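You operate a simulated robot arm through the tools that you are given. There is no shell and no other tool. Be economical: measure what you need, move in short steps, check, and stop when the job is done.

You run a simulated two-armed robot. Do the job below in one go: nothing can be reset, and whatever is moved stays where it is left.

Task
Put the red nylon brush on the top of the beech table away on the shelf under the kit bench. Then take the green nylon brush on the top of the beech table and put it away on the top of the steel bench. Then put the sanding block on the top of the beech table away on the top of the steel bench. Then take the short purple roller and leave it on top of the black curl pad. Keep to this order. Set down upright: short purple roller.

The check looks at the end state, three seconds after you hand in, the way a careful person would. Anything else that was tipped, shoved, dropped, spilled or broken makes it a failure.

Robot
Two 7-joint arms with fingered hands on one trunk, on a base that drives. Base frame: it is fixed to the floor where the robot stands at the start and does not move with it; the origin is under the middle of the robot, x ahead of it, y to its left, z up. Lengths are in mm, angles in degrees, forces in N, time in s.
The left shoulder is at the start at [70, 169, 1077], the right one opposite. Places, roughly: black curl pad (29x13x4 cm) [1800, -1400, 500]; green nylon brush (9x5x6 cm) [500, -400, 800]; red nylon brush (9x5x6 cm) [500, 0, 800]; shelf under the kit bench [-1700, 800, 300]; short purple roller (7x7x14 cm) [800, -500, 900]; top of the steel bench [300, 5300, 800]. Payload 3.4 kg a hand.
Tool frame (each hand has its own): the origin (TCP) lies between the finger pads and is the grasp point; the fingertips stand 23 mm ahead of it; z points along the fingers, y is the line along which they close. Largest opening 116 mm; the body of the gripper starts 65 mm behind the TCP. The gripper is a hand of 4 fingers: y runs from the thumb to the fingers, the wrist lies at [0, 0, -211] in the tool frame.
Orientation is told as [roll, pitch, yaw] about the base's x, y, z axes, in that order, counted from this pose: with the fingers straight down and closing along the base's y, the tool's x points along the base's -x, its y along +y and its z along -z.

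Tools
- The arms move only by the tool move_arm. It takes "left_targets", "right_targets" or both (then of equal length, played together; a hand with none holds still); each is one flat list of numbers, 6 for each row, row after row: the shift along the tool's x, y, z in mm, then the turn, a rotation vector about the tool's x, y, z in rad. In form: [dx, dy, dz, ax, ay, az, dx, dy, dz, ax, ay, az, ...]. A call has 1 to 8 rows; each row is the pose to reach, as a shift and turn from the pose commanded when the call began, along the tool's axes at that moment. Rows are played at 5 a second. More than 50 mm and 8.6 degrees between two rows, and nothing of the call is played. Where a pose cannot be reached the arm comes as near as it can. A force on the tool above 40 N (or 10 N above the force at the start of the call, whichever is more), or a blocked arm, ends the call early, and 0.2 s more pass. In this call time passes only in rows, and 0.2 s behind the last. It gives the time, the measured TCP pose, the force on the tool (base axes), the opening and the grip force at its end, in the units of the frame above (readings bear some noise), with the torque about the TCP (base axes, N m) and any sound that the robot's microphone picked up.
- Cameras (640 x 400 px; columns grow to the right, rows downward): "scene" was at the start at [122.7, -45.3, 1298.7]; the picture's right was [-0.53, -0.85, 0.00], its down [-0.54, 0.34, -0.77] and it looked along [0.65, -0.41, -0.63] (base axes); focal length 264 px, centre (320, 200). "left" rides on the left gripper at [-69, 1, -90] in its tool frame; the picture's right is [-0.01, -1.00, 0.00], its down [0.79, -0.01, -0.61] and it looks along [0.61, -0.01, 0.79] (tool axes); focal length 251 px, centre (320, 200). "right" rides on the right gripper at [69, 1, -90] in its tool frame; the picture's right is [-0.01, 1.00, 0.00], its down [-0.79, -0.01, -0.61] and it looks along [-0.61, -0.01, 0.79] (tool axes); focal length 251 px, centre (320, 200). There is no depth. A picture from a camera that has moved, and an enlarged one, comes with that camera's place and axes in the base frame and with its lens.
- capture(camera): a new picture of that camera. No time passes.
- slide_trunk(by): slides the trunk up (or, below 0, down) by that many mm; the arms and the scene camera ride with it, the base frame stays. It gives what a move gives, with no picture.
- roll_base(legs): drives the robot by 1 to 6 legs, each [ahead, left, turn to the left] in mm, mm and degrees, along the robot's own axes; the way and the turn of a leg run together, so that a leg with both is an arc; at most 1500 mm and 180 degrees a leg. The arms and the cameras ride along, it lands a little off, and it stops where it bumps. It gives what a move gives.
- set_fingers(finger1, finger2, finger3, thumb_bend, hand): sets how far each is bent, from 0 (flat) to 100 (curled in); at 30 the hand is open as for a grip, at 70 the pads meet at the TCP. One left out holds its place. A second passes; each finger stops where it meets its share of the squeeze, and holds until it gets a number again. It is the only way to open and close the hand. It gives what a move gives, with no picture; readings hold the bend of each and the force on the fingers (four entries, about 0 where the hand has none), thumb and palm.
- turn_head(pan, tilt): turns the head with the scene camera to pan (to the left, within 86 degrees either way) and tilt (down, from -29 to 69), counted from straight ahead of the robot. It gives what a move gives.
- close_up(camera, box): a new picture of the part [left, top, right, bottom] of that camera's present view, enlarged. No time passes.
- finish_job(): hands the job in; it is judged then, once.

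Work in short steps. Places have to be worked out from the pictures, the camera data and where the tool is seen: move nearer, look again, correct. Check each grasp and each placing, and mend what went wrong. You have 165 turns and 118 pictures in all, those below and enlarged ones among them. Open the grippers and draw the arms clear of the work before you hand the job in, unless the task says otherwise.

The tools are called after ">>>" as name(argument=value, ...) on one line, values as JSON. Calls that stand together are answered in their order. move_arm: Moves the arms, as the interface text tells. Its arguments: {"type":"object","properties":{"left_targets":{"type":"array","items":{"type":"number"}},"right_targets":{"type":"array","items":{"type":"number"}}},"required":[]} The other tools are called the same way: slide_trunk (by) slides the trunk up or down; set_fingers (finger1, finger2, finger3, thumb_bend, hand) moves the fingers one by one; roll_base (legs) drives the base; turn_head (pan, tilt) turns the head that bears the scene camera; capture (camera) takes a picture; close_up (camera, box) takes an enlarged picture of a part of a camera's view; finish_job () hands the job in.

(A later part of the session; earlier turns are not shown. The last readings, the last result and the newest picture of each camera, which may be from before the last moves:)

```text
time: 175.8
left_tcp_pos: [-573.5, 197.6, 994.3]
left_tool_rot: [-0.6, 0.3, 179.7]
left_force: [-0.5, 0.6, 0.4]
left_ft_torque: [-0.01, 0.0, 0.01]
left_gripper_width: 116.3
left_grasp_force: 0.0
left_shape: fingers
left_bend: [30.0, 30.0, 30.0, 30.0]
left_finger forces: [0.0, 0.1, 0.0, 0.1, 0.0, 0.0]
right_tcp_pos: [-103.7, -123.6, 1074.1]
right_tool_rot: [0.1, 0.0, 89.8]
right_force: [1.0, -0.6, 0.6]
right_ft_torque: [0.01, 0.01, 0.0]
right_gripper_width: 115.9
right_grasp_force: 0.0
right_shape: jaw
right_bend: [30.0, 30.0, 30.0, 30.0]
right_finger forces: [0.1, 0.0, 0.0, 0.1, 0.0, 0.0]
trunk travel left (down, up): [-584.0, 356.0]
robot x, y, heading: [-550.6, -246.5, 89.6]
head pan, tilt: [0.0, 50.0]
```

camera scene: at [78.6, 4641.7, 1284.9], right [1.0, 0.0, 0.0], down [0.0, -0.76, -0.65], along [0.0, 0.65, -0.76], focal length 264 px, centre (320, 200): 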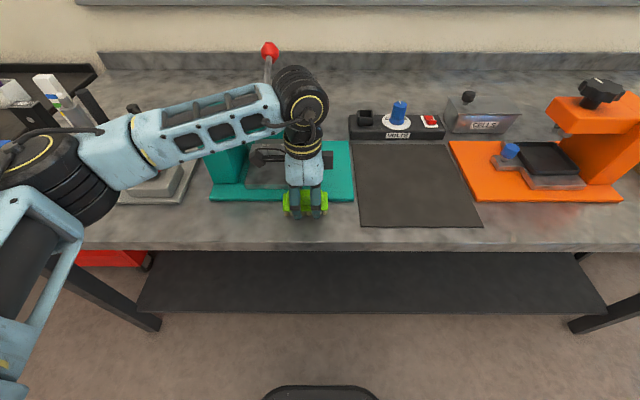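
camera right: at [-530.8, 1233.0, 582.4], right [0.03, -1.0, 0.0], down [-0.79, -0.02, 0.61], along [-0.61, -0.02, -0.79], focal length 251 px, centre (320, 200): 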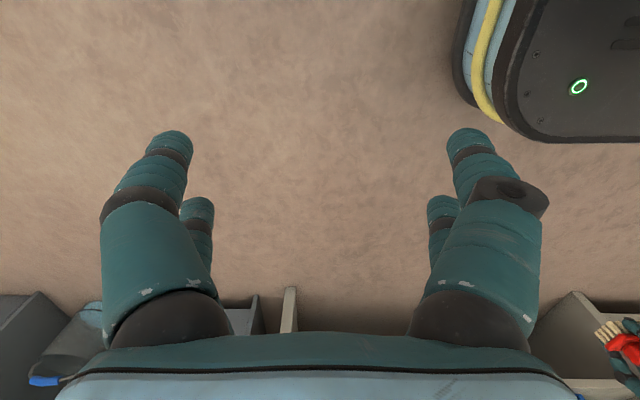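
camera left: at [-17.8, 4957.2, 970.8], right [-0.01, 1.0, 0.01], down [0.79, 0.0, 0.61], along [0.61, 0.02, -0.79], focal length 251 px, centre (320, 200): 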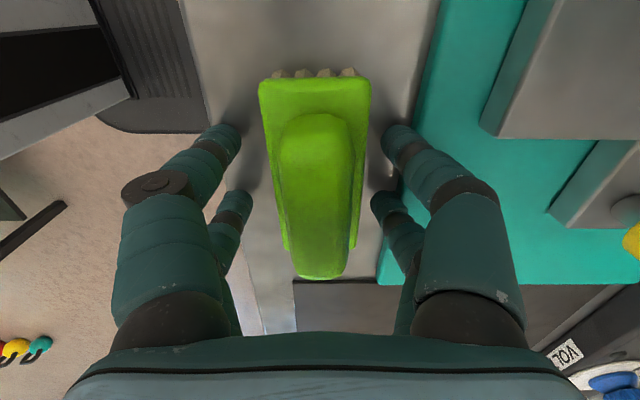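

Back a bit, turn to the table and approach.

>>> roll_base(legs=[[-155, 0, 0], [0, 0, -89.6], [335, 0, 0]])

>>> capture(camera="left")

>>> capture(camera="scene")

```text
time: 182.8
left_tcp_pos: [223.1, -387.3, 993.2]
left_tool_rot: [-0.7, 0.3, 89.0]
left_force: [-0.1, -0.2, -0.5]
left_ft_torque: [0.01, -0.04, -0.01]
left_gripper_width: 116.4
left_grasp_force: 0.0
left_shape: fingers
left_bend: [30.0, 30.0, 30.0, 30.0]
left_finger forces: [0.0, 0.0, 0.0, 0.1, 0.0, 0.1]
right_tcp_pos: [-103.1, -852.0, 1073.3]
right_tool_rot: [0.0, 0.0, -1.0]
right_force: [0.7, 0.5, 1.4]
right_ft_torque: [0.01, -0.01, 0.01]
right_gripper_width: 116.0
right_grasp_force: 0.1
right_shape: jaw
right_bend: [30.0, 30.0, 30.0, 30.0]
right_finger forces: [0.0, 0.0, 0.0, 0.1, 0.0, 0.0]
trunk travel left (down, up): [-584.0, 356.0]
robot x, y, heading: [-219.5, -403.5, -1.1]
head pan, tilt: [0.0, 50.0]
```

```text
68 pictures are left
camera left: at [222.4, -317.2, 1083.4], right [1.0, -0.01, 0.01], down [-0.01, -0.79, 0.61], along [0.0, -0.61, -0.79], focal length 251 px, centre (320, 200)
```

left: 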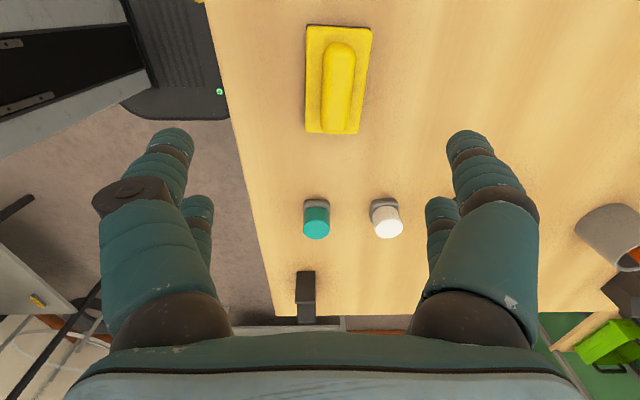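

```text
67 pictures are left
camera scene: at [-92.0, -406.1, 1283.6], right [-0.02, -1.0, 0.0], down [-0.77, 0.01, -0.64], along [0.64, -0.01, -0.77], focal length 264 px, centre (320, 200)
```

scene: 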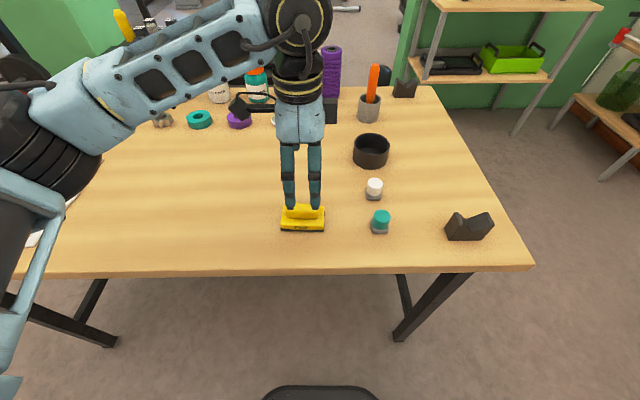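

Block centre ≈ (239, -378), 56 mm wide, aligned with y. I centre and descend to 878, then check.

>>> move_arm(left_targets=[-5, -8, 40, 0, 0, 0, -9, -16, 80, 0, 0, 0, -9, -16, 115, 0, 0, 0])

>>> capture(camera="left")

>>> close_up(camera="scene", box=[250, 170, 350, 240])

```text
time: 183.6
left_tcp_pos: [240.7, -378.9, 879.1]
left_tool_rot: [-0.7, 0.2, 89.0]
left_force: [-0.4, -0.2, 0.2]
left_ft_torque: [-0.01, -0.01, 0.0]
left_gripper_width: 116.6
left_grasp_force: 0.1
left_shape: fingers
left_bend: [30.0, 30.0, 30.0, 30.0]
left_finger forces: [0.0, 0.0, 0.0, 0.0, 0.1, 0.0]
right_tcp_pos: [-101.7, -850.9, 1072.6]
right_tool_rot: [0.0, 0.0, -1.0]
right_force: [0.6, -0.1, -0.2]
right_ft_torque: [0.03, 0.01, -0.01]
right_gripper_width: 115.6
right_grasp_force: 0.1
right_shape: jaw
right_bend: [30.0, 30.0, 30.0, 30.0]
right_finger forces: [0.1, 0.0, 0.0, 0.1, 0.0, 0.0]
trunk travel left (down, up): [-584.0, 356.0]
robot x, y, heading: [-219.1, -403.4, -0.7]
head pan, tilt: [0.0, 50.0]
```

```text
66 pictures are left
camera left: at [238.9, -309.7, 968.0], right [1.0, -0.01, 0.01], down [-0.01, -0.79, 0.61], along [0.0, -0.61, -0.79], focal length 251 px, centre (320, 200)
```

left: 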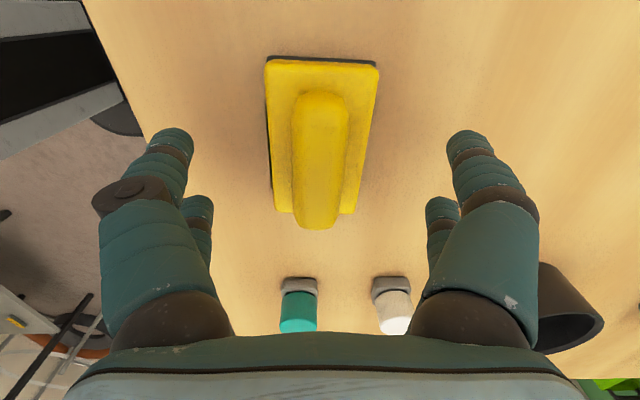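

```text
5.71 times, centred on (300, 205) of scene
camera zoom: at [-91.8, -405.7, 1283.6], right [-0.02, -1.0, 0.0], down [-0.77, 0.01, -0.64], along [0.64, -0.01, -0.77], focal length 1508 px, centre (434, 171)
```

zoom: 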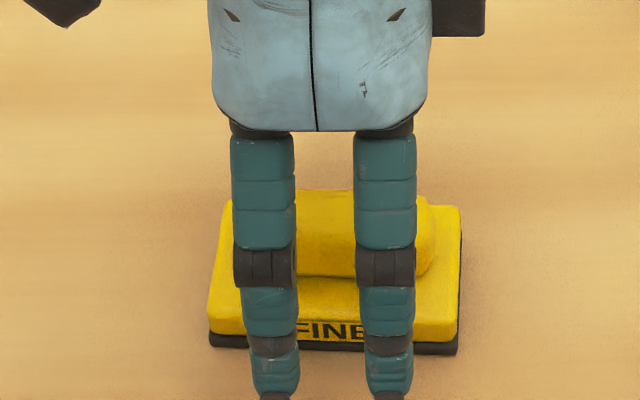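

It reads "FINE" – the sanding block. Descend to 852, close and lift.

>>> move_arm(left_targets=[0, 0, 14, 0, 0, 0, 0, 0, 27, 0, 0, 0])

>>> set_fingers(hand="left", finger1=70, finger2=70, finger3=70, thumb_bend=70)

>>> capture(camera="left")

>>> close_up(camera="scene", box=[250, 170, 350, 240])

```text
time: 184.2
left_tcp_pos: [240.2, -378.3, 853.1]
left_tool_rot: [-0.6, 0.5, 89.0]
left_force: [-0.1, 0.6, -0.4]
left_ft_torque: [-0.01, 0.0, 0.02]
left_gripper_width: 116.8
left_grasp_force: 0.0
left_shape: fingers
left_bend: [30.0, 30.0, 30.0, 30.0]
left_finger forces: [0.0, 0.0, 0.0, 0.0, 0.0, 0.0]
right_tcp_pos: [-102.9, -851.6, 1073.2]
right_tool_rot: [0.0, -0.1, -1.0]
right_force: [-0.7, 0.2, -1.0]
right_ft_torque: [0.02, 0.01, 0.01]
right_gripper_width: 116.0
right_grasp_force: 0.0
right_shape: jaw
right_bend: [30.0, 30.0, 30.0, 30.0]
right_finger forces: [0.1, 0.0, 0.0, 0.0, 0.0, 0.1]
trunk travel left (down, up): [-584.0, 356.0]
robot x, y, heading: [-219.4, -399.5, -0.7]
head pan, tilt: [0.0, 50.0]
```

```text
time: 185.2
left_tcp_pos: [240.5, -377.6, 852.8]
left_tool_rot: [-0.5, 0.3, 89.0]
left_force: [1.7, 0.2, 0.6]
left_ft_torque: [-0.04, 0.02, 0.01]
left_gripper_width: 50.4
left_grasp_force: 20.6
left_shape: fingers
left_bend: [49.0, 49.0, 56.0, 58.0]
left_finger forces: [10.3, 9.5, 7.1, 0.0, 14.3, 0.0]
right_tcp_pos: [-101.8, -851.1, 1073.2]
right_tool_rot: [0.0, -0.1, -0.9]
right_force: [0.1, 0.5, 0.3]
right_ft_torque: [0.03, 0.0, 0.0]
right_gripper_width: 116.0
right_grasp_force: 0.1
right_shape: jaw
right_bend: [30.0, 30.0, 30.0, 30.0]
right_finger forces: [0.0, 0.0, 0.0, 0.1, 0.1, 0.1]
trunk travel left (down, up): [-584.0, 356.0]
robot x, y, heading: [-218.8, -403.0, -0.9]
head pan, tilt: [0.0, 50.0]
```

```text
64 pictures are left
camera left: at [239.4, -309.2, 941.5], right [1.0, -0.01, 0.01], down [-0.01, -0.79, 0.61], along [0.0, -0.61, -0.79], focal length 251 px, centre (320, 200)
```

left: 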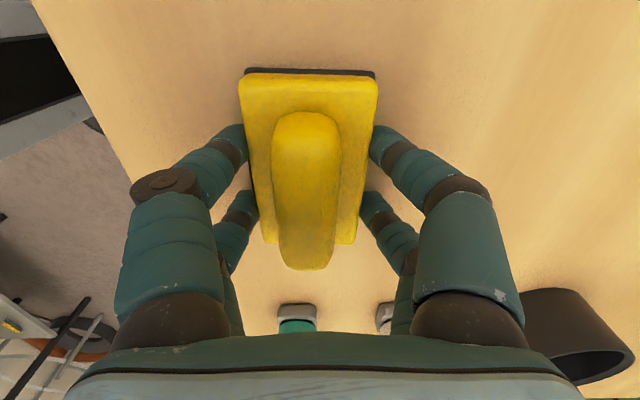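

```text
5.71 times, centred on (300, 205) of scene
camera zoom: at [-91.8, -406.0, 1283.6], right [-0.02, -1.0, 0.0], down [-0.77, 0.01, -0.64], along [0.64, -0.01, -0.77], focal length 1508 px, centre (434, 171)
```

zoom: 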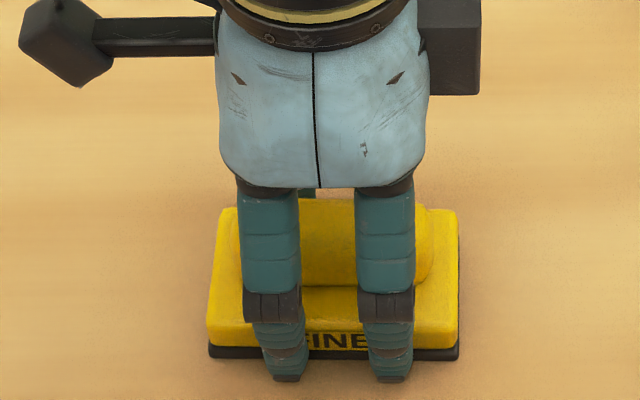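

Lift and check the hold.

>>> move_arm(left_targets=[0, 0, -20, 0, 0, 0, 0, 0, -60, 0, 0, 0, 0, 0, -100, 0, 0, 0, 0, 0, -140, 0, 0, 0])

>>> capture(camera="left")

>>> capture(camera="scene")

```text
time: 186.2
left_tcp_pos: [238.0, -378.3, 993.2]
left_tool_rot: [-0.6, 0.3, 89.1]
left_force: [-0.6, 0.4, -1.3]
left_ft_torque: [0.0, 0.0, 0.03]
left_gripper_width: 50.4
left_grasp_force: 20.1
left_shape: fingers
left_bend: [49.0, 48.0, 57.0, 58.0]
left_finger forces: [10.7, 9.8, 6.7, 0.1, 13.8, 0.1]
right_tcp_pos: [-103.2, -852.2, 1073.7]
right_tool_rot: [0.0, -0.1, -1.0]
right_force: [0.6, 0.1, 0.2]
right_ft_torque: [0.01, -0.02, 0.0]
right_gripper_width: 116.1
right_grasp_force: 0.0
right_shape: jaw
right_bend: [30.0, 30.0, 30.0, 30.0]
right_finger forces: [0.0, 0.0, 0.0, 0.0, 0.1, 0.0]
trunk travel left (down, up): [-584.0, 356.0]
robot x, y, heading: [-219.6, -407.7, -1.1]
head pan, tilt: [0.0, 50.0]
```

```text
62 pictures are left
camera left: at [237.7, -309.9, 1081.9], right [1.0, -0.01, 0.01], down [-0.01, -0.79, 0.61], along [0.0, -0.61, -0.79], focal length 251 px, centre (320, 200)
```

left: 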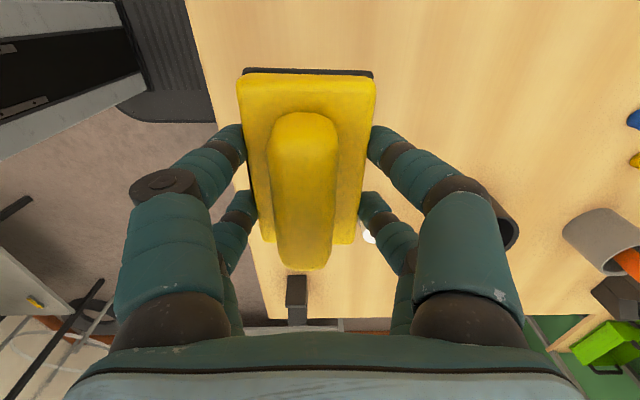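

```text
61 pictures are left
camera scene: at [-92.5, -406.5, 1283.6], right [-0.02, -1.0, 0.0], down [-0.77, 0.01, -0.64], along [0.64, -0.01, -0.77], focal length 264 px, centre (320, 200)
```

scene: 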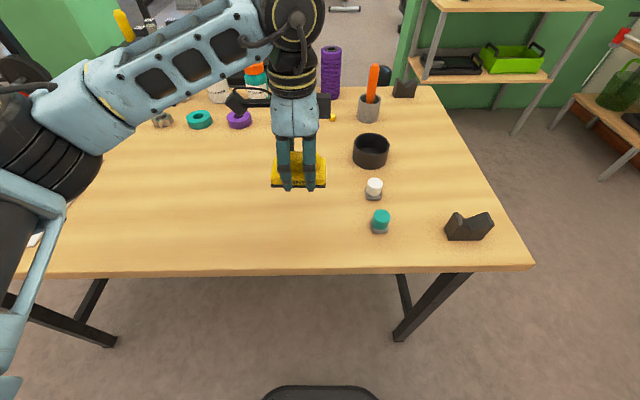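

Block held. Drive to the steel bench again; target is the clear strip in front of the orange press (x≈600, y≈4970).

>>> roll_base(legs=[[-300, 0, 0], [0, 0, 91], [1500, 0, 0], [1500, 0, 0], [1500, 0, 0], [140, 0, 0]])

```text
time: 214.3
left_tcp_pos: [-716.4, 4714.5, 993.3]
left_tool_rot: [-0.6, 0.4, -176.7]
left_force: [0.3, -0.3, -1.1]
left_ft_torque: [-0.01, 0.01, 0.01]
left_gripper_width: 50.2
left_grasp_force: 20.3
left_shape: fingers
left_bend: [49.0, 48.0, 57.0, 58.0]
left_finger forces: [10.7, 9.6, 6.6, 0.0, 13.5, 0.0]
right_tcp_pos: [-221.4, 4409.1, 1073.3]
right_tool_rot: [-0.1, -0.1, 93.2]
right_force: [-0.3, 0.0, -0.4]
right_ft_torque: [-0.01, 0.01, 0.0]
right_gripper_width: 115.8
right_grasp_force: 0.0
right_shape: jaw
right_bend: [30.0, 30.0, 30.0, 30.0]
right_finger forces: [0.1, 0.0, 0.0, 0.0, 0.0, 0.0]
trunk travel left (down, up): [-584.0, 356.0]
robot x, y, heading: [-656.6, 4260.4, 93.2]
head pan, tilt: [0.0, 50.0]
```

Correct the heading and strafe right to x≈627.

>>> roll_base(legs=[[0, 0, -3.2], [0, -1280, 0], [130, 0, 0]])

>>> capture(camera="scene")

>>> capture(camera="left")

```text
time: 222.0
left_tcp_pos: [560.7, 4856.9, 993.8]
left_tool_rot: [-0.7, 0.3, -179.1]
left_force: [-0.4, -0.1, -1.7]
left_ft_torque: [0.03, 0.0, 0.0]
left_gripper_width: 50.1
left_grasp_force: 20.5
left_shape: fingers
left_bend: [49.0, 48.0, 57.0, 58.0]
left_finger forces: [10.7, 9.5, 6.6, 0.1, 13.5, 0.0]
right_tcp_pos: [1044.0, 4530.2, 1074.5]
right_tool_rot: [0.0, -0.1, 90.8]
right_force: [0.0, 0.1, 0.6]
right_ft_torque: [-0.02, 0.02, 0.0]
right_gripper_width: 116.0
right_grasp_force: 0.1
right_shape: jaw
right_bend: [30.0, 30.0, 30.0, 30.0]
right_finger forces: [0.1, 0.0, 0.0, 0.1, 0.1, 0.0]
trunk travel left (down, up): [-584.0, 356.0]
robot x, y, heading: [599.3, 4399.6, 90.6]
head pan, tilt: [0.0, 50.0]
```

```text
60 pictures are left
camera scene: at [598.6, 4526.5, 1283.6], right [1.0, 0.01, 0.0], down [0.01, -0.77, -0.64], along [-0.01, 0.64, -0.77], focal length 264 px, centre (320, 200)
```

scene: 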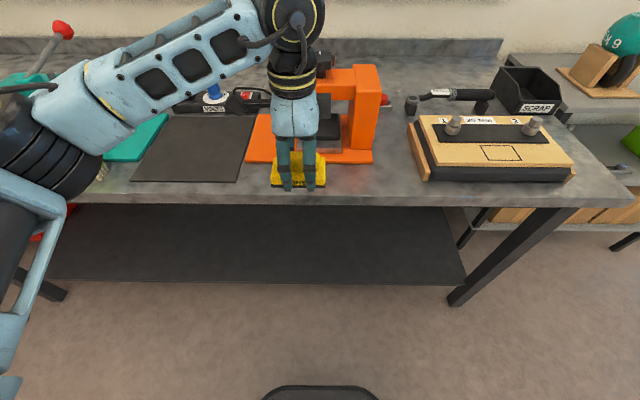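

```text
59 pictures are left
camera left: at [490.2, 4854.1, 1081.5], right [-0.02, 1.0, 0.01], down [0.79, 0.01, 0.61], along [0.61, 0.02, -0.79], focal length 251 px, centre (320, 200)
```

left: 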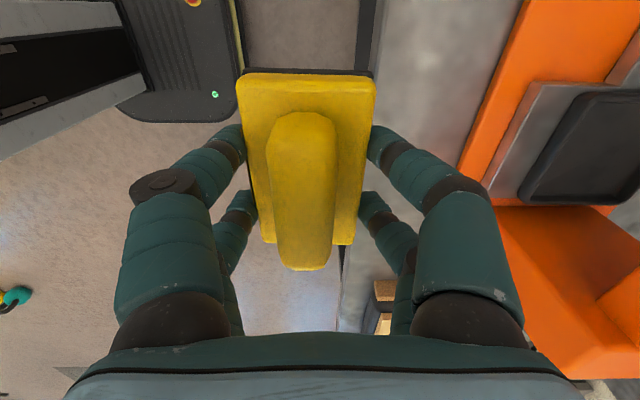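

Clear strip below. I move 115 mm ahead and descend to z≈893.

>>> roll_base(legs=[[115, 0, 0]])

>>> move_arm(left_targets=[0, 0, 40, 0, 0, 0, 0, 0, 80, 0, 0, 0, 0, 0, 98, 0, 0, 0])

>>> close_up(camera="scene", box=[220, 130, 420, 255])

>>> capture(camera="left")

```text
time: 223.2
left_tcp_pos: [558.7, 4970.9, 993.7]
left_tool_rot: [-0.5, 0.3, -179.1]
left_force: [-0.7, -0.8, -1.9]
left_ft_torque: [-0.01, -0.02, 0.0]
left_gripper_width: 50.2
left_grasp_force: 20.2
left_shape: fingers
left_bend: [49.0, 48.0, 57.0, 58.0]
left_finger forces: [10.7, 9.6, 6.7, 0.0, 13.5, 0.0]
right_tcp_pos: [1040.7, 4646.1, 1072.0]
right_tool_rot: [0.0, -0.1, 90.9]
right_force: [0.1, 0.0, 0.4]
right_ft_torque: [0.0, 0.03, 0.0]
right_gripper_width: 115.5
right_grasp_force: 0.1
right_shape: jaw
right_bend: [30.0, 30.0, 30.0, 30.0]
right_finger forces: [0.0, 0.0, 0.0, 0.1, 0.0, 0.0]
trunk travel left (down, up): [-584.0, 356.0]
robot x, y, heading: [598.3, 4513.3, 90.8]
head pan, tilt: [0.0, 50.0]
```

```text
time: 224.0
left_tcp_pos: [560.4, 4975.0, 894.6]
left_tool_rot: [-0.6, 0.3, -179.2]
left_force: [-1.8, -0.5, -1.7]
left_ft_torque: [0.0, 0.03, -0.05]
left_gripper_width: 49.8
left_grasp_force: 20.2
left_shape: fingers
left_bend: [49.0, 48.0, 57.0, 59.0]
left_finger forces: [10.7, 9.4, 6.6, 0.1, 13.6, 0.1]
right_tcp_pos: [1042.6, 4646.8, 1073.5]
right_tool_rot: [0.0, -0.1, 90.9]
right_force: [-0.3, -0.6, 1.0]
right_ft_torque: [0.02, 0.02, 0.04]
right_gripper_width: 116.1
right_grasp_force: 0.0
right_shape: jaw
right_bend: [30.0, 30.0, 30.0, 30.0]
right_finger forces: [0.0, 0.1, 0.1, 0.0, 0.1, 0.1]
trunk travel left (down, up): [-584.0, 356.0]
robot x, y, heading: [598.4, 4518.0, 91.0]
head pan, tilt: [0.0, 50.0]
```

```text
3.20 times, centred on (320, 192) of scene
camera zoom: at [596.6, 4641.7, 1283.6], right [1.0, 0.02, 0.0], down [0.01, -0.77, -0.64], along [-0.01, 0.64, -0.77], focal length 845 px, centre (320, 224)
```

zoom: 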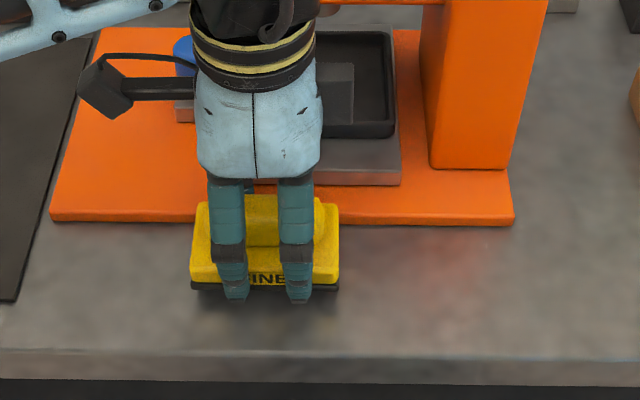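

```text
57 pictures are left
camera left: at [490.2, 4972.6, 982.8], right [-0.02, 1.0, 0.01], down [0.79, 0.01, 0.61], along [0.61, 0.02, -0.79], focal length 251 px, centre (320, 200)
```

left: 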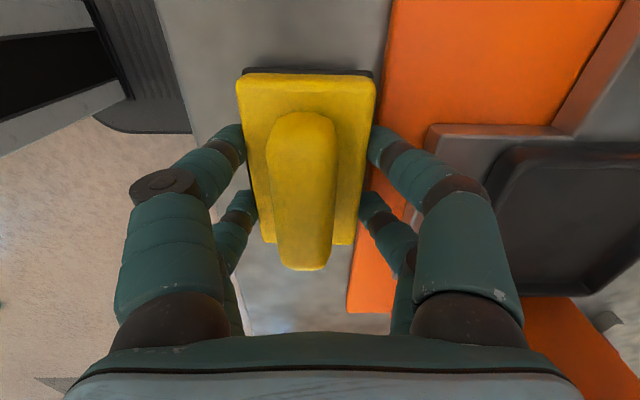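

Far fingers are near the orange plate; shift 11 mm toward the front and descend to contact.

>>> move_arm(left_targets=[0, 11, 2, 0, 0, 0, 0, 11, 8, 0, 0, 0, 0, 11, 12, 0, 0, 0])

```text
time: 224.8
left_tcp_pos: [559.6, 4964.9, 882.6]
left_tool_rot: [-0.7, 0.3, -179.0]
left_force: [0.0, 0.8, 1.6]
left_ft_torque: [-0.01, -0.04, 0.0]
left_gripper_width: 50.0
left_grasp_force: 20.0
left_shape: fingers
left_bend: [49.0, 48.0, 57.0, 59.0]
left_finger forces: [10.5, 9.1, 7.1, 0.1, 13.8, 0.0]
right_tcp_pos: [1041.1, 4645.5, 1074.8]
right_tool_rot: [0.0, -0.1, 90.9]
right_force: [-0.8, 0.5, 0.1]
right_ft_torque: [-0.02, 0.01, 0.0]
right_gripper_width: 115.8
right_grasp_force: 0.1
right_shape: jaw
right_bend: [30.0, 30.0, 30.0, 30.0]
right_finger forces: [0.0, 0.0, 0.0, 0.0, 0.1, 0.0]
trunk travel left (down, up): [-584.0, 356.0]
robot x, y, heading: [596.2, 4514.6, 91.1]
head pan, tilt: [0.0, 50.0]
```

Just touching; one more millimetre and then check the picture.

>>> move_arm(left_targets=[0, 0, 1.5, 0, 0, 0])

>>> close_up(camera="scene", box=[250, 170, 370, 245])

```text
time: 225.2
left_tcp_pos: [560.2, 4963.6, 881.6]
left_tool_rot: [-0.8, 0.4, -179.0]
left_force: [1.5, 5.4, 10.6]
left_ft_torque: [-0.14, -0.06, 0.02]
left_gripper_width: 49.8
left_grasp_force: 21.3
left_shape: fingers
left_bend: [49.0, 48.0, 57.0, 58.0]
left_finger forces: [9.6, 8.6, 8.3, 0.0, 16.1, 0.0]
right_tcp_pos: [1042.5, 4645.0, 1073.5]
right_tool_rot: [0.0, -0.1, 90.8]
right_force: [1.1, 0.3, -0.7]
right_ft_torque: [0.02, 0.0, 0.02]
right_gripper_width: 116.1
right_grasp_force: 0.0
right_shape: jaw
right_bend: [30.0, 30.0, 30.0, 30.0]
right_finger forces: [0.0, 0.0, 0.1, 0.0, 0.1, 0.0]
trunk travel left (down, up): [-584.0, 356.0]
robot x, y, heading: [601.1, 4514.0, 91.0]
head pan, tilt: [0.0, 50.0]
```

```text
5.33 times, centred on (310, 208) of scene
camera zoom: at [597.0, 4642.0, 1283.8], right [1.0, 0.01, 0.0], down [0.01, -0.77, -0.64], along [-0.01, 0.64, -0.77], focal length 1408 px, centre (373, 160)
```

zoom: 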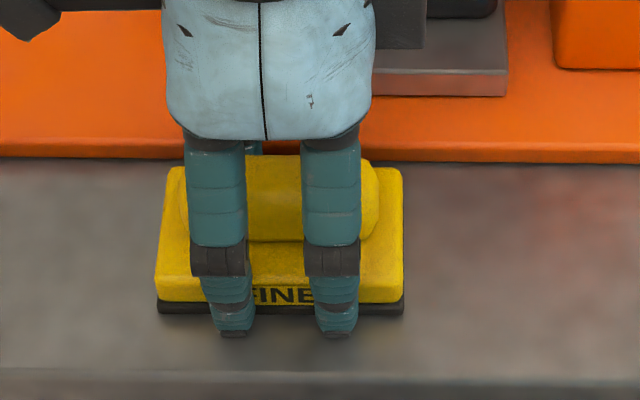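

Resting on the bench. Open slightly (far fingers less) and lift.

>>> set_fingers(hand="left", finger1=40, finger2=40, finger3=52, thumb_bend=53)

>>> capture(camera="left")

```text
time: 226.2
left_tcp_pos: [558.8, 4963.6, 880.7]
left_tool_rot: [-0.7, 0.3, -179.2]
left_force: [-0.2, -1.2, -0.4]
left_ft_torque: [-0.05, 0.0, -0.01]
left_gripper_width: 68.0
left_grasp_force: 0.0
left_shape: fingers
left_bend: [40.0, 40.0, 53.0, 53.0]
left_finger forces: [0.0, 0.1, 0.8, 0.0, 0.1, 0.0]
right_tcp_pos: [1041.0, 4645.4, 1073.4]
right_tool_rot: [-0.1, 0.0, 90.8]
right_force: [-0.1, -0.2, -0.4]
right_ft_torque: [0.01, 0.0, 0.0]
right_gripper_width: 116.0
right_grasp_force: 0.0
right_shape: jaw
right_bend: [30.0, 30.0, 30.0, 30.0]
right_finger forces: [0.0, 0.0, 0.0, 0.1, 0.0, 0.0]
trunk travel left (down, up): [-584.0, 356.0]
robot x, y, heading: [598.5, 4516.3, 91.0]
head pan, tilt: [0.0, 50.0]
```

```text
55 pictures are left
camera left: at [489.6, 4960.0, 970.0], right [-0.02, 1.0, 0.01], down [0.79, 0.01, 0.61], along [0.61, 0.02, -0.79], focal length 251 px, centre (320, 200)
```

left: 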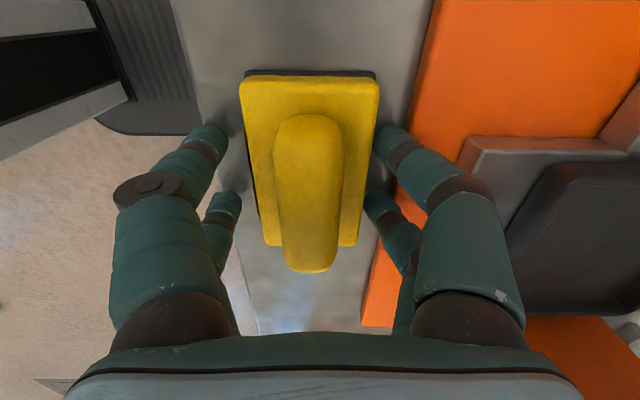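

Free on both sides. Lift straight up and verify.

>>> move_arm(left_targets=[0, 0, -10, 0, 0, 0, 0, 0, -30, 0, 0, 0, 0, 0, -70, 0, 0, 0, 0, 0, -110, 0, 0, 0])

>>> close_up(camera="scene", box=[220, 130, 420, 255])

```text
time: 227.2
left_tcp_pos: [560.8, 4960.2, 988.2]
left_tool_rot: [-0.7, 0.3, -179.2]
left_force: [0.1, -0.1, 0.0]
left_ft_torque: [-0.01, 0.01, -0.01]
left_gripper_width: 68.0
left_grasp_force: 0.1
left_shape: fingers
left_bend: [40.0, 40.0, 52.0, 53.0]
left_finger forces: [0.1, 0.0, 0.0, 0.0, 0.0, 0.0]
right_tcp_pos: [1042.4, 4644.2, 1072.0]
right_tool_rot: [0.0, -0.1, 90.9]
right_force: [-0.5, 0.7, -0.6]
right_ft_torque: [0.01, -0.02, 0.03]
right_gripper_width: 115.8
right_grasp_force: 0.0
right_shape: jaw
right_bend: [30.0, 30.0, 30.0, 30.0]
right_finger forces: [0.1, 0.1, 0.0, 0.1, 0.0, 0.0]
trunk travel left (down, up): [-584.0, 356.0]
robot x, y, heading: [597.0, 4511.3, 91.1]
head pan, tilt: [0.0, 50.0]
```

```text
3.20 times, centred on (320, 192) of scene
camera zoom: at [597.2, 4641.2, 1283.6], right [1.0, 0.02, 0.0], down [0.01, -0.77, -0.64], along [-0.01, 0.64, -0.77], focal length 845 px, centre (320, 224)
```

zoom: 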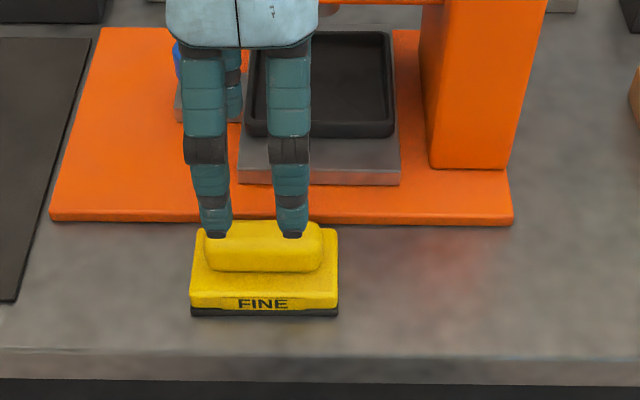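

Sanding block is placed. Last item: the purple roller. The curl pad lies on the lower rack shelf (limited headroom), so I'll grasp the roller from the side with a horizontal tool, approaching from the far side of the table. First drive back down the aisle.

>>> roll_base(legs=[[-260, 0, -1], [0, 1150, 0], [-1440, 0, 0], [-1440, 0, 0], [-1440, 0, 0]])

```text
time: 254.5
left_tcp_pos: [-663.7, 463.5, 987.7]
left_tool_rot: [-0.7, 0.3, 175.6]
left_force: [0.5, 0.5, 0.8]
left_ft_torque: [0.0, 0.0, -0.01]
left_gripper_width: 68.0
left_grasp_force: 0.2
left_shape: fingers
left_bend: [40.0, 40.0, 52.0, 53.0]
left_finger forces: [0.0, 0.1, 0.0, 0.0, 0.0, 0.0]
right_tcp_pos: [-212.6, 105.3, 1073.8]
right_tool_rot: [0.0, -0.1, 85.5]
right_force: [0.2, 0.2, -0.3]
right_ft_torque: [-0.06, 0.03, -0.01]
right_gripper_width: 116.0
right_grasp_force: 0.0
right_shape: jaw
right_bend: [30.0, 30.0, 30.0, 30.0]
right_finger forces: [0.0, 0.0, 0.0, 0.0, 0.1, 0.0]
trunk travel left (down, up): [-584.0, 356.0]
robot x, y, heading: [-666.0, 17.0, 85.7]
head pan, tilt: [0.0, 50.0]
```

Straighten, continue back to y≈-1480, turn toward +x and look.

>>> roll_base(legs=[[0, 0, 4.3], [-1490, 0, 0], [0, 0, -90]])

>>> turn_head(pan=0, tilt=25)

>>> capture(camera="scene")

>>> move_arm(left_targets=[0, 0, 0, 0, 0, 0.145, 0, 0, 0, 0, 0, 0.29, 0, 0, 0, 0, 0, 0.435, 0, 0, 0, 0, 0, 0.58, 0, 0, 0, 0, 0, 0.725, 0, 0, 0, 0, 0, 0.87, 0, 0, 0, 0, 0, 1.015, 0, 0, 0, 0, 0, 1.16])

>>> move_arm(left_targets=[0, 0, 0, 0, 0, 0.14, 0, 0, 0, 0, 0, 0.28, 0, 0, 0, 0, 0, 0.41])

```text
time: 266.3
left_tcp_pos: [-238.0, -1480.2, 988.7]
left_tool_rot: [-0.6, 0.3, 93.7]
left_force: [0.9, 1.0, 0.0]
left_ft_torque: [0.03, 0.02, 0.02]
left_gripper_width: 67.9
left_grasp_force: 0.0
left_shape: fingers
left_bend: [40.0, 40.0, 52.0, 53.0]
left_finger forces: [0.1, 0.0, 0.0, 0.0, 0.0, 0.1]
right_tcp_pos: [-528.3, -1976.8, 1074.4]
right_tool_rot: [0.0, -0.1, 3.8]
right_force: [0.1, -0.6, 0.6]
right_ft_torque: [0.0, -0.03, -0.02]
right_gripper_width: 115.9
right_grasp_force: 0.1
right_shape: jaw
right_bend: [30.0, 30.0, 30.0, 30.0]
right_finger forces: [0.0, 0.0, 0.1, 0.0, 0.0, 0.0]
trunk travel left (down, up): [-584.0, 356.0]
robot x, y, heading: [-683.8, -1542.4, 3.8]
head pan, tilt: [0.0, 50.0]
```

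```text
time: 267.2
left_tcp_pos: [-238.1, -1480.1, 988.4]
left_tool_rot: [-0.6, 0.3, 93.8]
left_force: [-0.3, -0.1, -0.6]
left_ft_torque: [-0.01, -0.01, 0.04]
left_gripper_width: 68.4
left_grasp_force: 0.1
left_shape: fingers
left_bend: [40.0, 40.0, 52.0, 53.0]
left_finger forces: [0.1, 0.0, 0.0, 0.1, 0.0, 0.0]
right_tcp_pos: [-527.7, -1978.0, 1073.6]
right_tool_rot: [0.1, -0.1, 3.7]
right_force: [0.8, 0.5, -0.2]
right_ft_torque: [0.01, 0.01, 0.0]
right_gripper_width: 115.9
right_grasp_force: 0.1
right_shape: jaw
right_bend: [30.0, 30.0, 30.0, 30.0]
right_finger forces: [0.0, 0.1, 0.1, 0.0, 0.1, 0.0]
trunk travel left (down, up): [-584.0, 356.0]
robot x, y, heading: [-680.4, -1542.7, 3.8]
head pan, tilt: [0.0, 25.0]
```

```text
53 pictures are left
camera scene: at [-539.4, -1531.5, 1321.0], right [0.07, -1.0, 0.0], down [-0.42, -0.03, -0.91], along [0.9, 0.06, -0.42], focal length 264 px, centre (320, 200)
```

scene: 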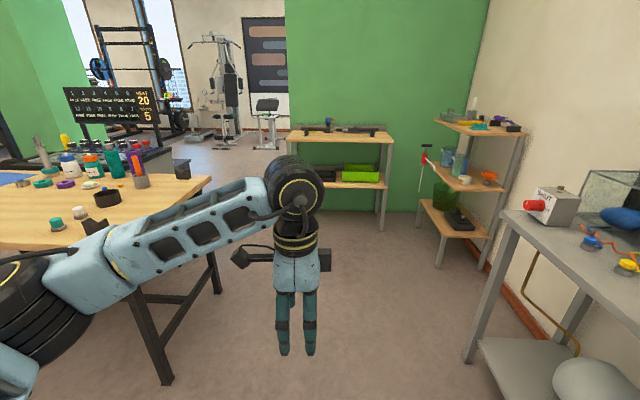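

```text
time: 269.0
left_tcp_pos: [-239.0, -1481.6, 988.1]
left_tool_rot: [-0.7, -0.5, 27.1]
left_force: [0.2, 0.0, -0.3]
left_ft_torque: [0.0, 0.02, 0.01]
left_gripper_width: 67.9
left_grasp_force: 0.0
left_shape: fingers
left_bend: [40.0, 40.0, 52.0, 53.0]
left_finger forces: [0.1, 0.0, 0.0, 0.0, 0.1, 0.1]
right_tcp_pos: [-527.9, -1978.2, 1073.6]
right_tool_rot: [-0.1, -0.1, 3.7]
right_force: [-0.7, 0.6, -0.7]
right_ft_torque: [0.01, 0.0, 0.01]
right_gripper_width: 116.1
right_grasp_force: 0.0
right_shape: jaw
right_bend: [30.0, 30.0, 30.0, 30.0]
right_finger forces: [0.1, 0.1, 0.0, 0.0, 0.1, 0.1]
trunk travel left (down, up): [-584.0, 356.0]
robot x, y, heading: [-679.2, -1539.0, 3.7]
head pan, tilt: [0.0, 25.0]
```

```text
time: 269.8
left_tcp_pos: [-238.6, -1480.3, 989.4]
left_tool_rot: [-0.3, -0.7, 3.6]
left_force: [0.4, 0.1, 0.4]
left_ft_torque: [-0.01, 0.02, 0.02]
left_gripper_width: 68.1
left_grasp_force: 0.1
left_shape: fingers
left_bend: [40.0, 40.0, 52.0, 53.0]
left_finger forces: [0.0, 0.1, 0.0, 0.0, 0.0, 0.0]
right_tcp_pos: [-528.1, -1977.0, 1072.6]
right_tool_rot: [0.0, -0.1, 3.7]
right_force: [-0.7, -0.6, 0.0]
right_ft_torque: [0.0, 0.01, 0.0]
right_gripper_width: 115.9
right_grasp_force: 0.0
right_shape: jaw
right_bend: [30.0, 30.0, 30.0, 30.0]
right_finger forces: [0.1, 0.0, 0.1, 0.1, 0.1, 0.0]
trunk travel left (down, up): [-584.0, 356.0]
robot x, y, heading: [-680.4, -1543.6, 3.8]
head pan, tilt: [0.0, 25.0]
```

Clear route along y≈-1500 to the rack. I now pitch the left tool toward horizontal.

>>> move_arm(left_targets=[-10, 0, 0, 0, -0.145, 0, -20, 0, 0, 0, -0.29, 0, -30, 0, 0, 0, -0.435, 0, -40, 0, 0, 0, -0.58, 0, -50, 0, 0, 0, -0.725, 0, -60, 0, 0, 0, -0.87, 0, -70, 0, 0, 0, -1.015, 0, -80, 0, 0, 0, -1.16, 0])

>>> capture(camera="scene")

```text
time: 271.6
left_tcp_pos: [-157.9, -1474.9, 990.4]
left_tool_rot: [-0.8, -67.2, 4.6]
left_force: [-0.5, 0.1, 0.4]
left_ft_torque: [-0.02, -0.01, 0.04]
left_gripper_width: 68.1
left_grasp_force: 0.0
left_shape: fingers
left_bend: [40.0, 40.0, 52.0, 53.0]
left_finger forces: [0.1, 0.0, 0.1, 0.1, 0.2, 0.0]
right_tcp_pos: [-528.3, -1978.0, 1073.8]
right_tool_rot: [0.0, 0.0, 3.6]
right_force: [0.2, -0.9, 0.2]
right_ft_torque: [-0.03, 0.02, -0.05]
right_gripper_width: 115.6
right_grasp_force: 0.1
right_shape: jaw
right_bend: [30.0, 30.0, 30.0, 30.0]
right_finger forces: [0.0, 0.1, 0.1, 0.0, 0.1, 0.0]
trunk travel left (down, up): [-584.0, 356.0]
robot x, y, heading: [-681.0, -1545.3, 3.7]
head pan, tilt: [0.0, 25.0]
```

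```text
52 pictures are left
camera scene: at [-539.1, -1531.4, 1321.0], right [0.07, -1.0, 0.0], down [-0.42, -0.03, -0.91], along [0.9, 0.06, -0.42], focal length 264 px, centre (320, 200)
```

scene: 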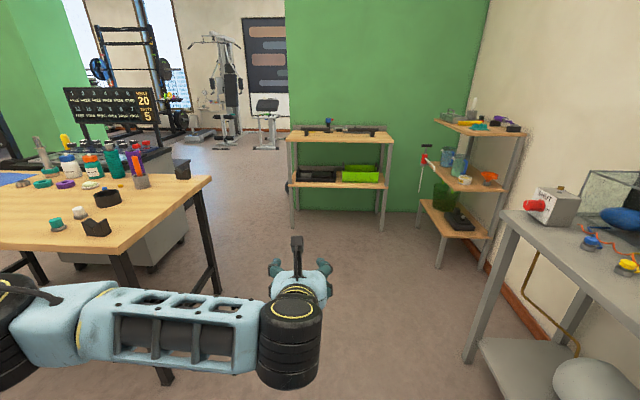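

Works well (tool 23° below horizontal). Add the remaining pitch, and close-up the rack to see the curl pad.

>>> move_arm(left_targets=[0, 0, 0, 0, -0.13, 0, 0, 0, 0, 0, -0.25, 0])

>>> close_up(camera="scene", box=[270, 110, 410, 200])

>>> close_up(camera="scene", box=[20, 120, 220, 245])

```text
time: 272.2
left_tcp_pos: [-158.4, -1476.4, 990.1]
left_tool_rot: [-2.3, -81.4, 6.0]
left_force: [0.4, 0.1, -0.2]
left_ft_torque: [-0.03, -0.03, 0.0]
left_gripper_width: 68.4
left_grasp_force: 0.0
left_shape: fingers
left_bend: [40.0, 40.0, 52.0, 53.0]
left_finger forces: [0.0, 0.1, 0.0, 0.0, 0.1, 0.1]
right_tcp_pos: [-528.8, -1979.1, 1073.0]
right_tool_rot: [0.0, -0.1, 3.7]
right_force: [0.4, -0.3, -0.6]
right_ft_torque: [0.04, 0.0, 0.01]
right_gripper_width: 115.7
right_grasp_force: 0.0
right_shape: jaw
right_bend: [30.0, 30.0, 30.0, 30.0]
right_finger forces: [0.0, 0.0, 0.1, 0.0, 0.0, 0.0]
trunk travel left (down, up): [-584.0, 356.0]
robot x, y, heading: [-682.2, -1539.7, 3.8]
head pan, tilt: [0.0, 25.0]
```

```text
4.44 times, centred on (340, 155) of scene
camera zoom: at [-540.0, -1533.4, 1321.1], right [0.07, -1.0, 0.0], down [-0.42, -0.03, -0.91], along [0.9, 0.06, -0.42], focal length 1173 px, centre (231, 400)
```

zoom: 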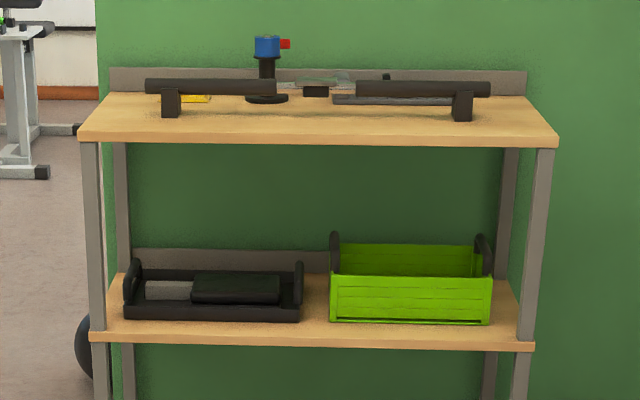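

```text
3.20 times, centred on (120, 182) of scene
camera zoom: at [-540.0, -1533.4, 1321.1], right [0.07, -1.0, 0.0], down [-0.42, -0.03, -0.91], along [0.9, 0.06, -0.42], focal length 845 px, centre (960, 256)
```

zoom: 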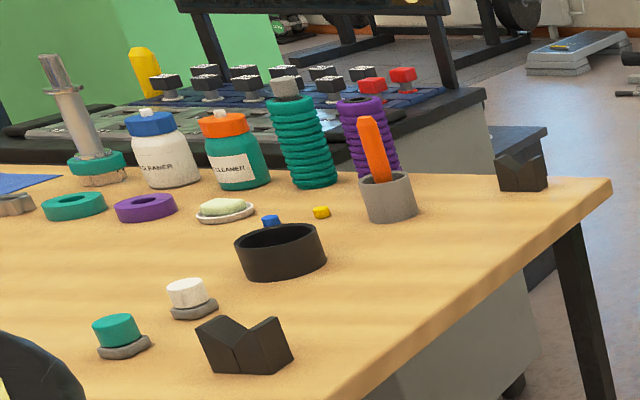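

The pad seems to sit on the lower shelf's left part (I'll inspect it closer later). For the roller I go to the gap beyond the table and face it at heading ≈160°. First drive to (700, -1480) and turn.

>>> roll_base(legs=[[0, 0, -3.7], [1380, 60, 0], [0, 0, 80], [0, 0, 80]])

>>> capture(camera="scene")

```text
time: 286.4
left_tcp_pos: [174.5, -1350.7, 989.2]
left_tool_rot: [-2.3, -81.3, 164.4]
left_force: [-0.7, -0.2, 0.4]
left_ft_torque: [0.02, -0.02, 0.0]
left_gripper_width: 68.4
left_grasp_force: 0.0
left_shape: fingers
left_bend: [40.0, 40.0, 52.0, 53.0]
left_finger forces: [0.0, 0.0, 0.0, 0.1, 0.0, 0.0]
right_tcp_pos: [702.1, -1019.5, 1073.5]
right_tool_rot: [0.1, -0.1, 162.2]
right_force: [0.8, 0.0, 0.2]
right_ft_torque: [-0.01, -0.01, 0.01]
right_gripper_width: 116.0
right_grasp_force: 0.2
right_shape: jaw
right_bend: [30.0, 30.0, 30.0, 30.0]
right_finger forces: [0.0, 0.0, 0.0, 0.1, 0.0, 0.0]
trunk travel left (down, up): [-584.0, 356.0]
robot x, y, heading: [686.3, -1482.0, 162.2]
head pan, tilt: [0.0, 25.0]
```

```text
49 pictures are left
camera scene: at [550.0, -1437.2, 1321.1], right [0.31, 0.95, 0.0], down [0.4, -0.13, -0.91], along [-0.86, 0.28, -0.42], focal length 264 px, centre (320, 200)
```

scene: 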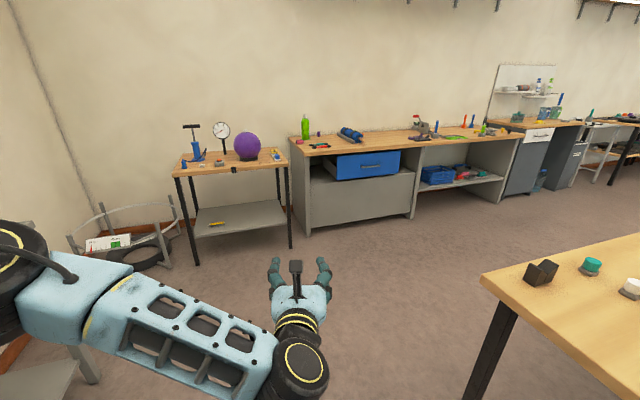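

Now back 420 mm and strafe right partway, then look at the gap beyond the table.

>>> roll_base(legs=[[-420, 0, 0], [0, -550, 0]])

>>> turn_head(pan=-35, tilt=35)

>>> capture(camera="scene")

```text
time: 291.9
left_tcp_pos: [760.7, -947.7, 988.2]
left_tool_rot: [-2.4, -81.4, 163.8]
left_force: [-0.3, 0.1, -0.1]
left_ft_torque: [-0.03, 0.0, 0.0]
left_gripper_width: 68.3
left_grasp_force: 0.1
left_shape: fingers
left_bend: [40.0, 40.0, 52.0, 53.0]
left_finger forces: [0.1, 0.0, 0.0, 0.1, 0.0, 0.1]
right_tcp_pos: [1293.2, -624.1, 1074.2]
right_tool_rot: [0.0, -0.1, 161.3]
right_force: [0.5, 0.1, 0.5]
right_ft_torque: [-0.02, 0.01, 0.02]
right_gripper_width: 115.8
right_grasp_force: 0.0
right_shape: jaw
right_bend: [30.0, 30.0, 30.0, 30.0]
right_finger forces: [0.0, 0.0, 0.0, 0.1, 0.1, 0.1]
trunk travel left (down, up): [-584.0, 356.0]
robot x, y, heading: [1269.5, -1083.8, 161.4]
head pan, tilt: [0.0, 25.0]
```

```text
time: 292.9
left_tcp_pos: [759.5, -947.9, 989.2]
left_tool_rot: [-2.4, -81.4, 163.9]
left_force: [0.4, 0.3, -1.2]
left_ft_torque: [0.01, 0.02, -0.03]
left_gripper_width: 68.5
left_grasp_force: 0.1
left_shape: fingers
left_bend: [40.0, 40.0, 52.0, 53.0]
left_finger forces: [0.0, 0.0, 0.0, 0.0, 0.0, 0.1]
right_tcp_pos: [1292.2, -624.1, 1073.2]
right_tool_rot: [0.0, 0.0, 161.3]
right_force: [-0.8, 0.3, -0.8]
right_ft_torque: [0.01, 0.01, -0.02]
right_gripper_width: 115.7
right_grasp_force: 0.0
right_shape: jaw
right_bend: [30.0, 30.0, 30.0, 30.0]
right_finger forces: [0.1, 0.0, 0.0, 0.0, 0.0, 0.1]
trunk travel left (down, up): [-584.0, 356.0]
robot x, y, heading: [1269.0, -1088.6, 161.5]
head pan, tilt: [-35.0, 35.0]
```

```text
48 pictures are left
camera scene: at [1169.7, -998.9, 1305.3], right [0.8, 0.59, 0.0], down [0.34, -0.46, -0.82], along [-0.49, 0.66, -0.57], focal length 264 px, centre (320, 200)
```

scene: 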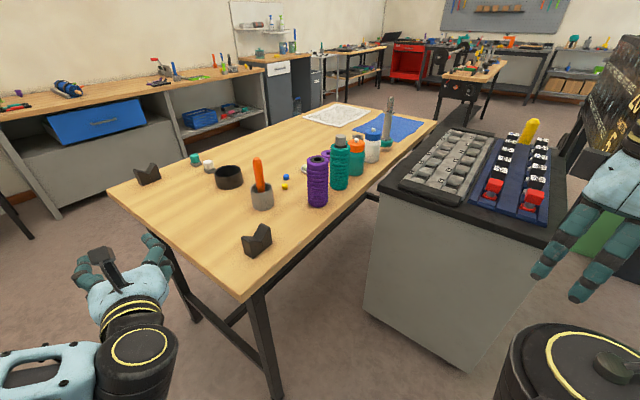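

The view shows the roller free on its far side; the dumbbell cabinet face is at y≈-230. I approach with heading 150° to a stand-off pose and look closer.

>>> roll_base(legs=[[0, 0, -11.5], [0, -330, 0], [100, 0, 0]])

>>> turn_head(pan=0, tilt=40)

>>> capture(camera="scene")

>>> capture(camera="left")

```text
time: 296.6
left_tcp_pos: [880.5, -510.2, 988.5]
left_tool_rot: [-2.3, -81.4, 151.9]
left_force: [0.5, -0.3, 0.9]
left_ft_torque: [-0.02, -0.01, -0.01]
left_gripper_width: 68.2
left_grasp_force: 0.1
left_shape: fingers
left_bend: [40.0, 40.0, 52.0, 53.0]
left_finger forces: [0.0, 0.0, 0.1, 0.1, 0.0, 0.0]
right_tcp_pos: [1469.0, -302.7, 1073.1]
right_tool_rot: [-0.1, -0.1, 149.5]
right_force: [1.0, -0.6, 0.9]
right_ft_torque: [0.0, -0.02, -0.03]
right_gripper_width: 116.0
right_grasp_force: 0.0
right_shape: jaw
right_bend: [30.0, 30.0, 30.0, 30.0]
right_finger forces: [0.1, 0.0, 0.0, 0.0, 0.0, 0.0]
trunk travel left (down, up): [-584.0, 356.0]
robot x, y, heading: [1353.3, -748.9, 149.5]
head pan, tilt: [-35.0, 35.0]
```

```text
time: 297.6
left_tcp_pos: [881.4, -511.5, 989.2]
left_tool_rot: [-2.5, -81.4, 151.9]
left_force: [-0.1, 0.1, -0.3]
left_ft_torque: [0.01, -0.04, 0.0]
left_gripper_width: 68.2
left_grasp_force: 0.1
left_shape: fingers
left_bend: [40.0, 40.0, 52.0, 53.0]
left_finger forces: [0.0, 0.1, 0.1, 0.1, 0.0, 0.0]
right_tcp_pos: [1469.4, -302.7, 1073.5]
right_tool_rot: [-0.1, -0.1, 149.5]
right_force: [-0.3, 0.4, 0.9]
right_ft_torque: [0.01, 0.06, 0.02]
right_gripper_width: 116.0
right_grasp_force: 0.0
right_shape: jaw
right_bend: [30.0, 30.0, 30.0, 30.0]
right_finger forces: [0.1, 0.0, 0.0, 0.0, 0.0, 0.1]
trunk travel left (down, up): [-584.0, 356.0]
robot x, y, heading: [1350.4, -750.1, 149.6]
head pan, tilt: [0.0, 40.0]
```

```text
47 pictures are left
camera scene: at [1235.0, -680.7, 1297.7], right [0.51, 0.86, 0.0], down [0.55, -0.33, -0.77], along [-0.66, 0.39, -0.64], focal length 264 px, centre (320, 200)
```

scene: 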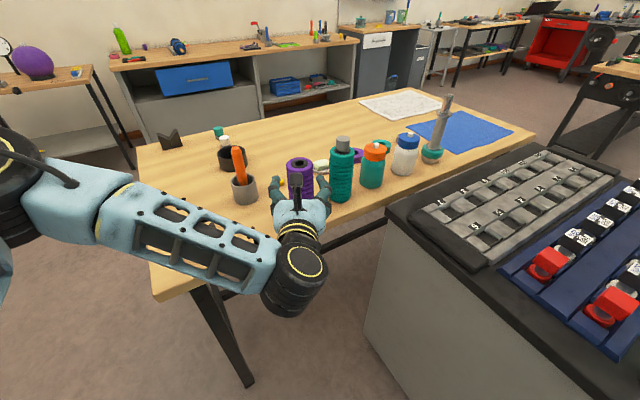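

```text
46 pictures are left
camera left: at [947.5, -551.1, 1069.1], right [0.51, 0.86, 0.02], down [0.63, -0.35, -0.7], along [-0.59, 0.36, -0.72], focal length 251 px, centre (320, 200)
```

left: 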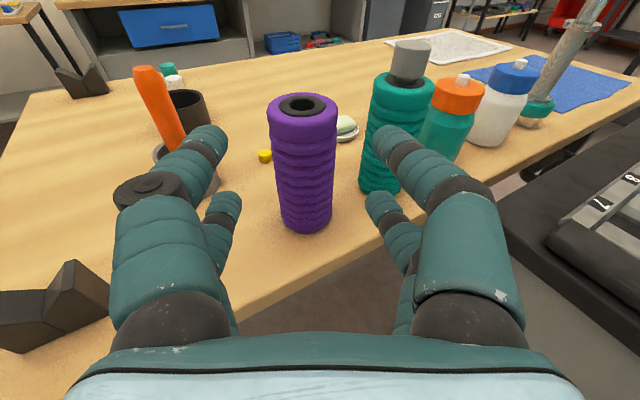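

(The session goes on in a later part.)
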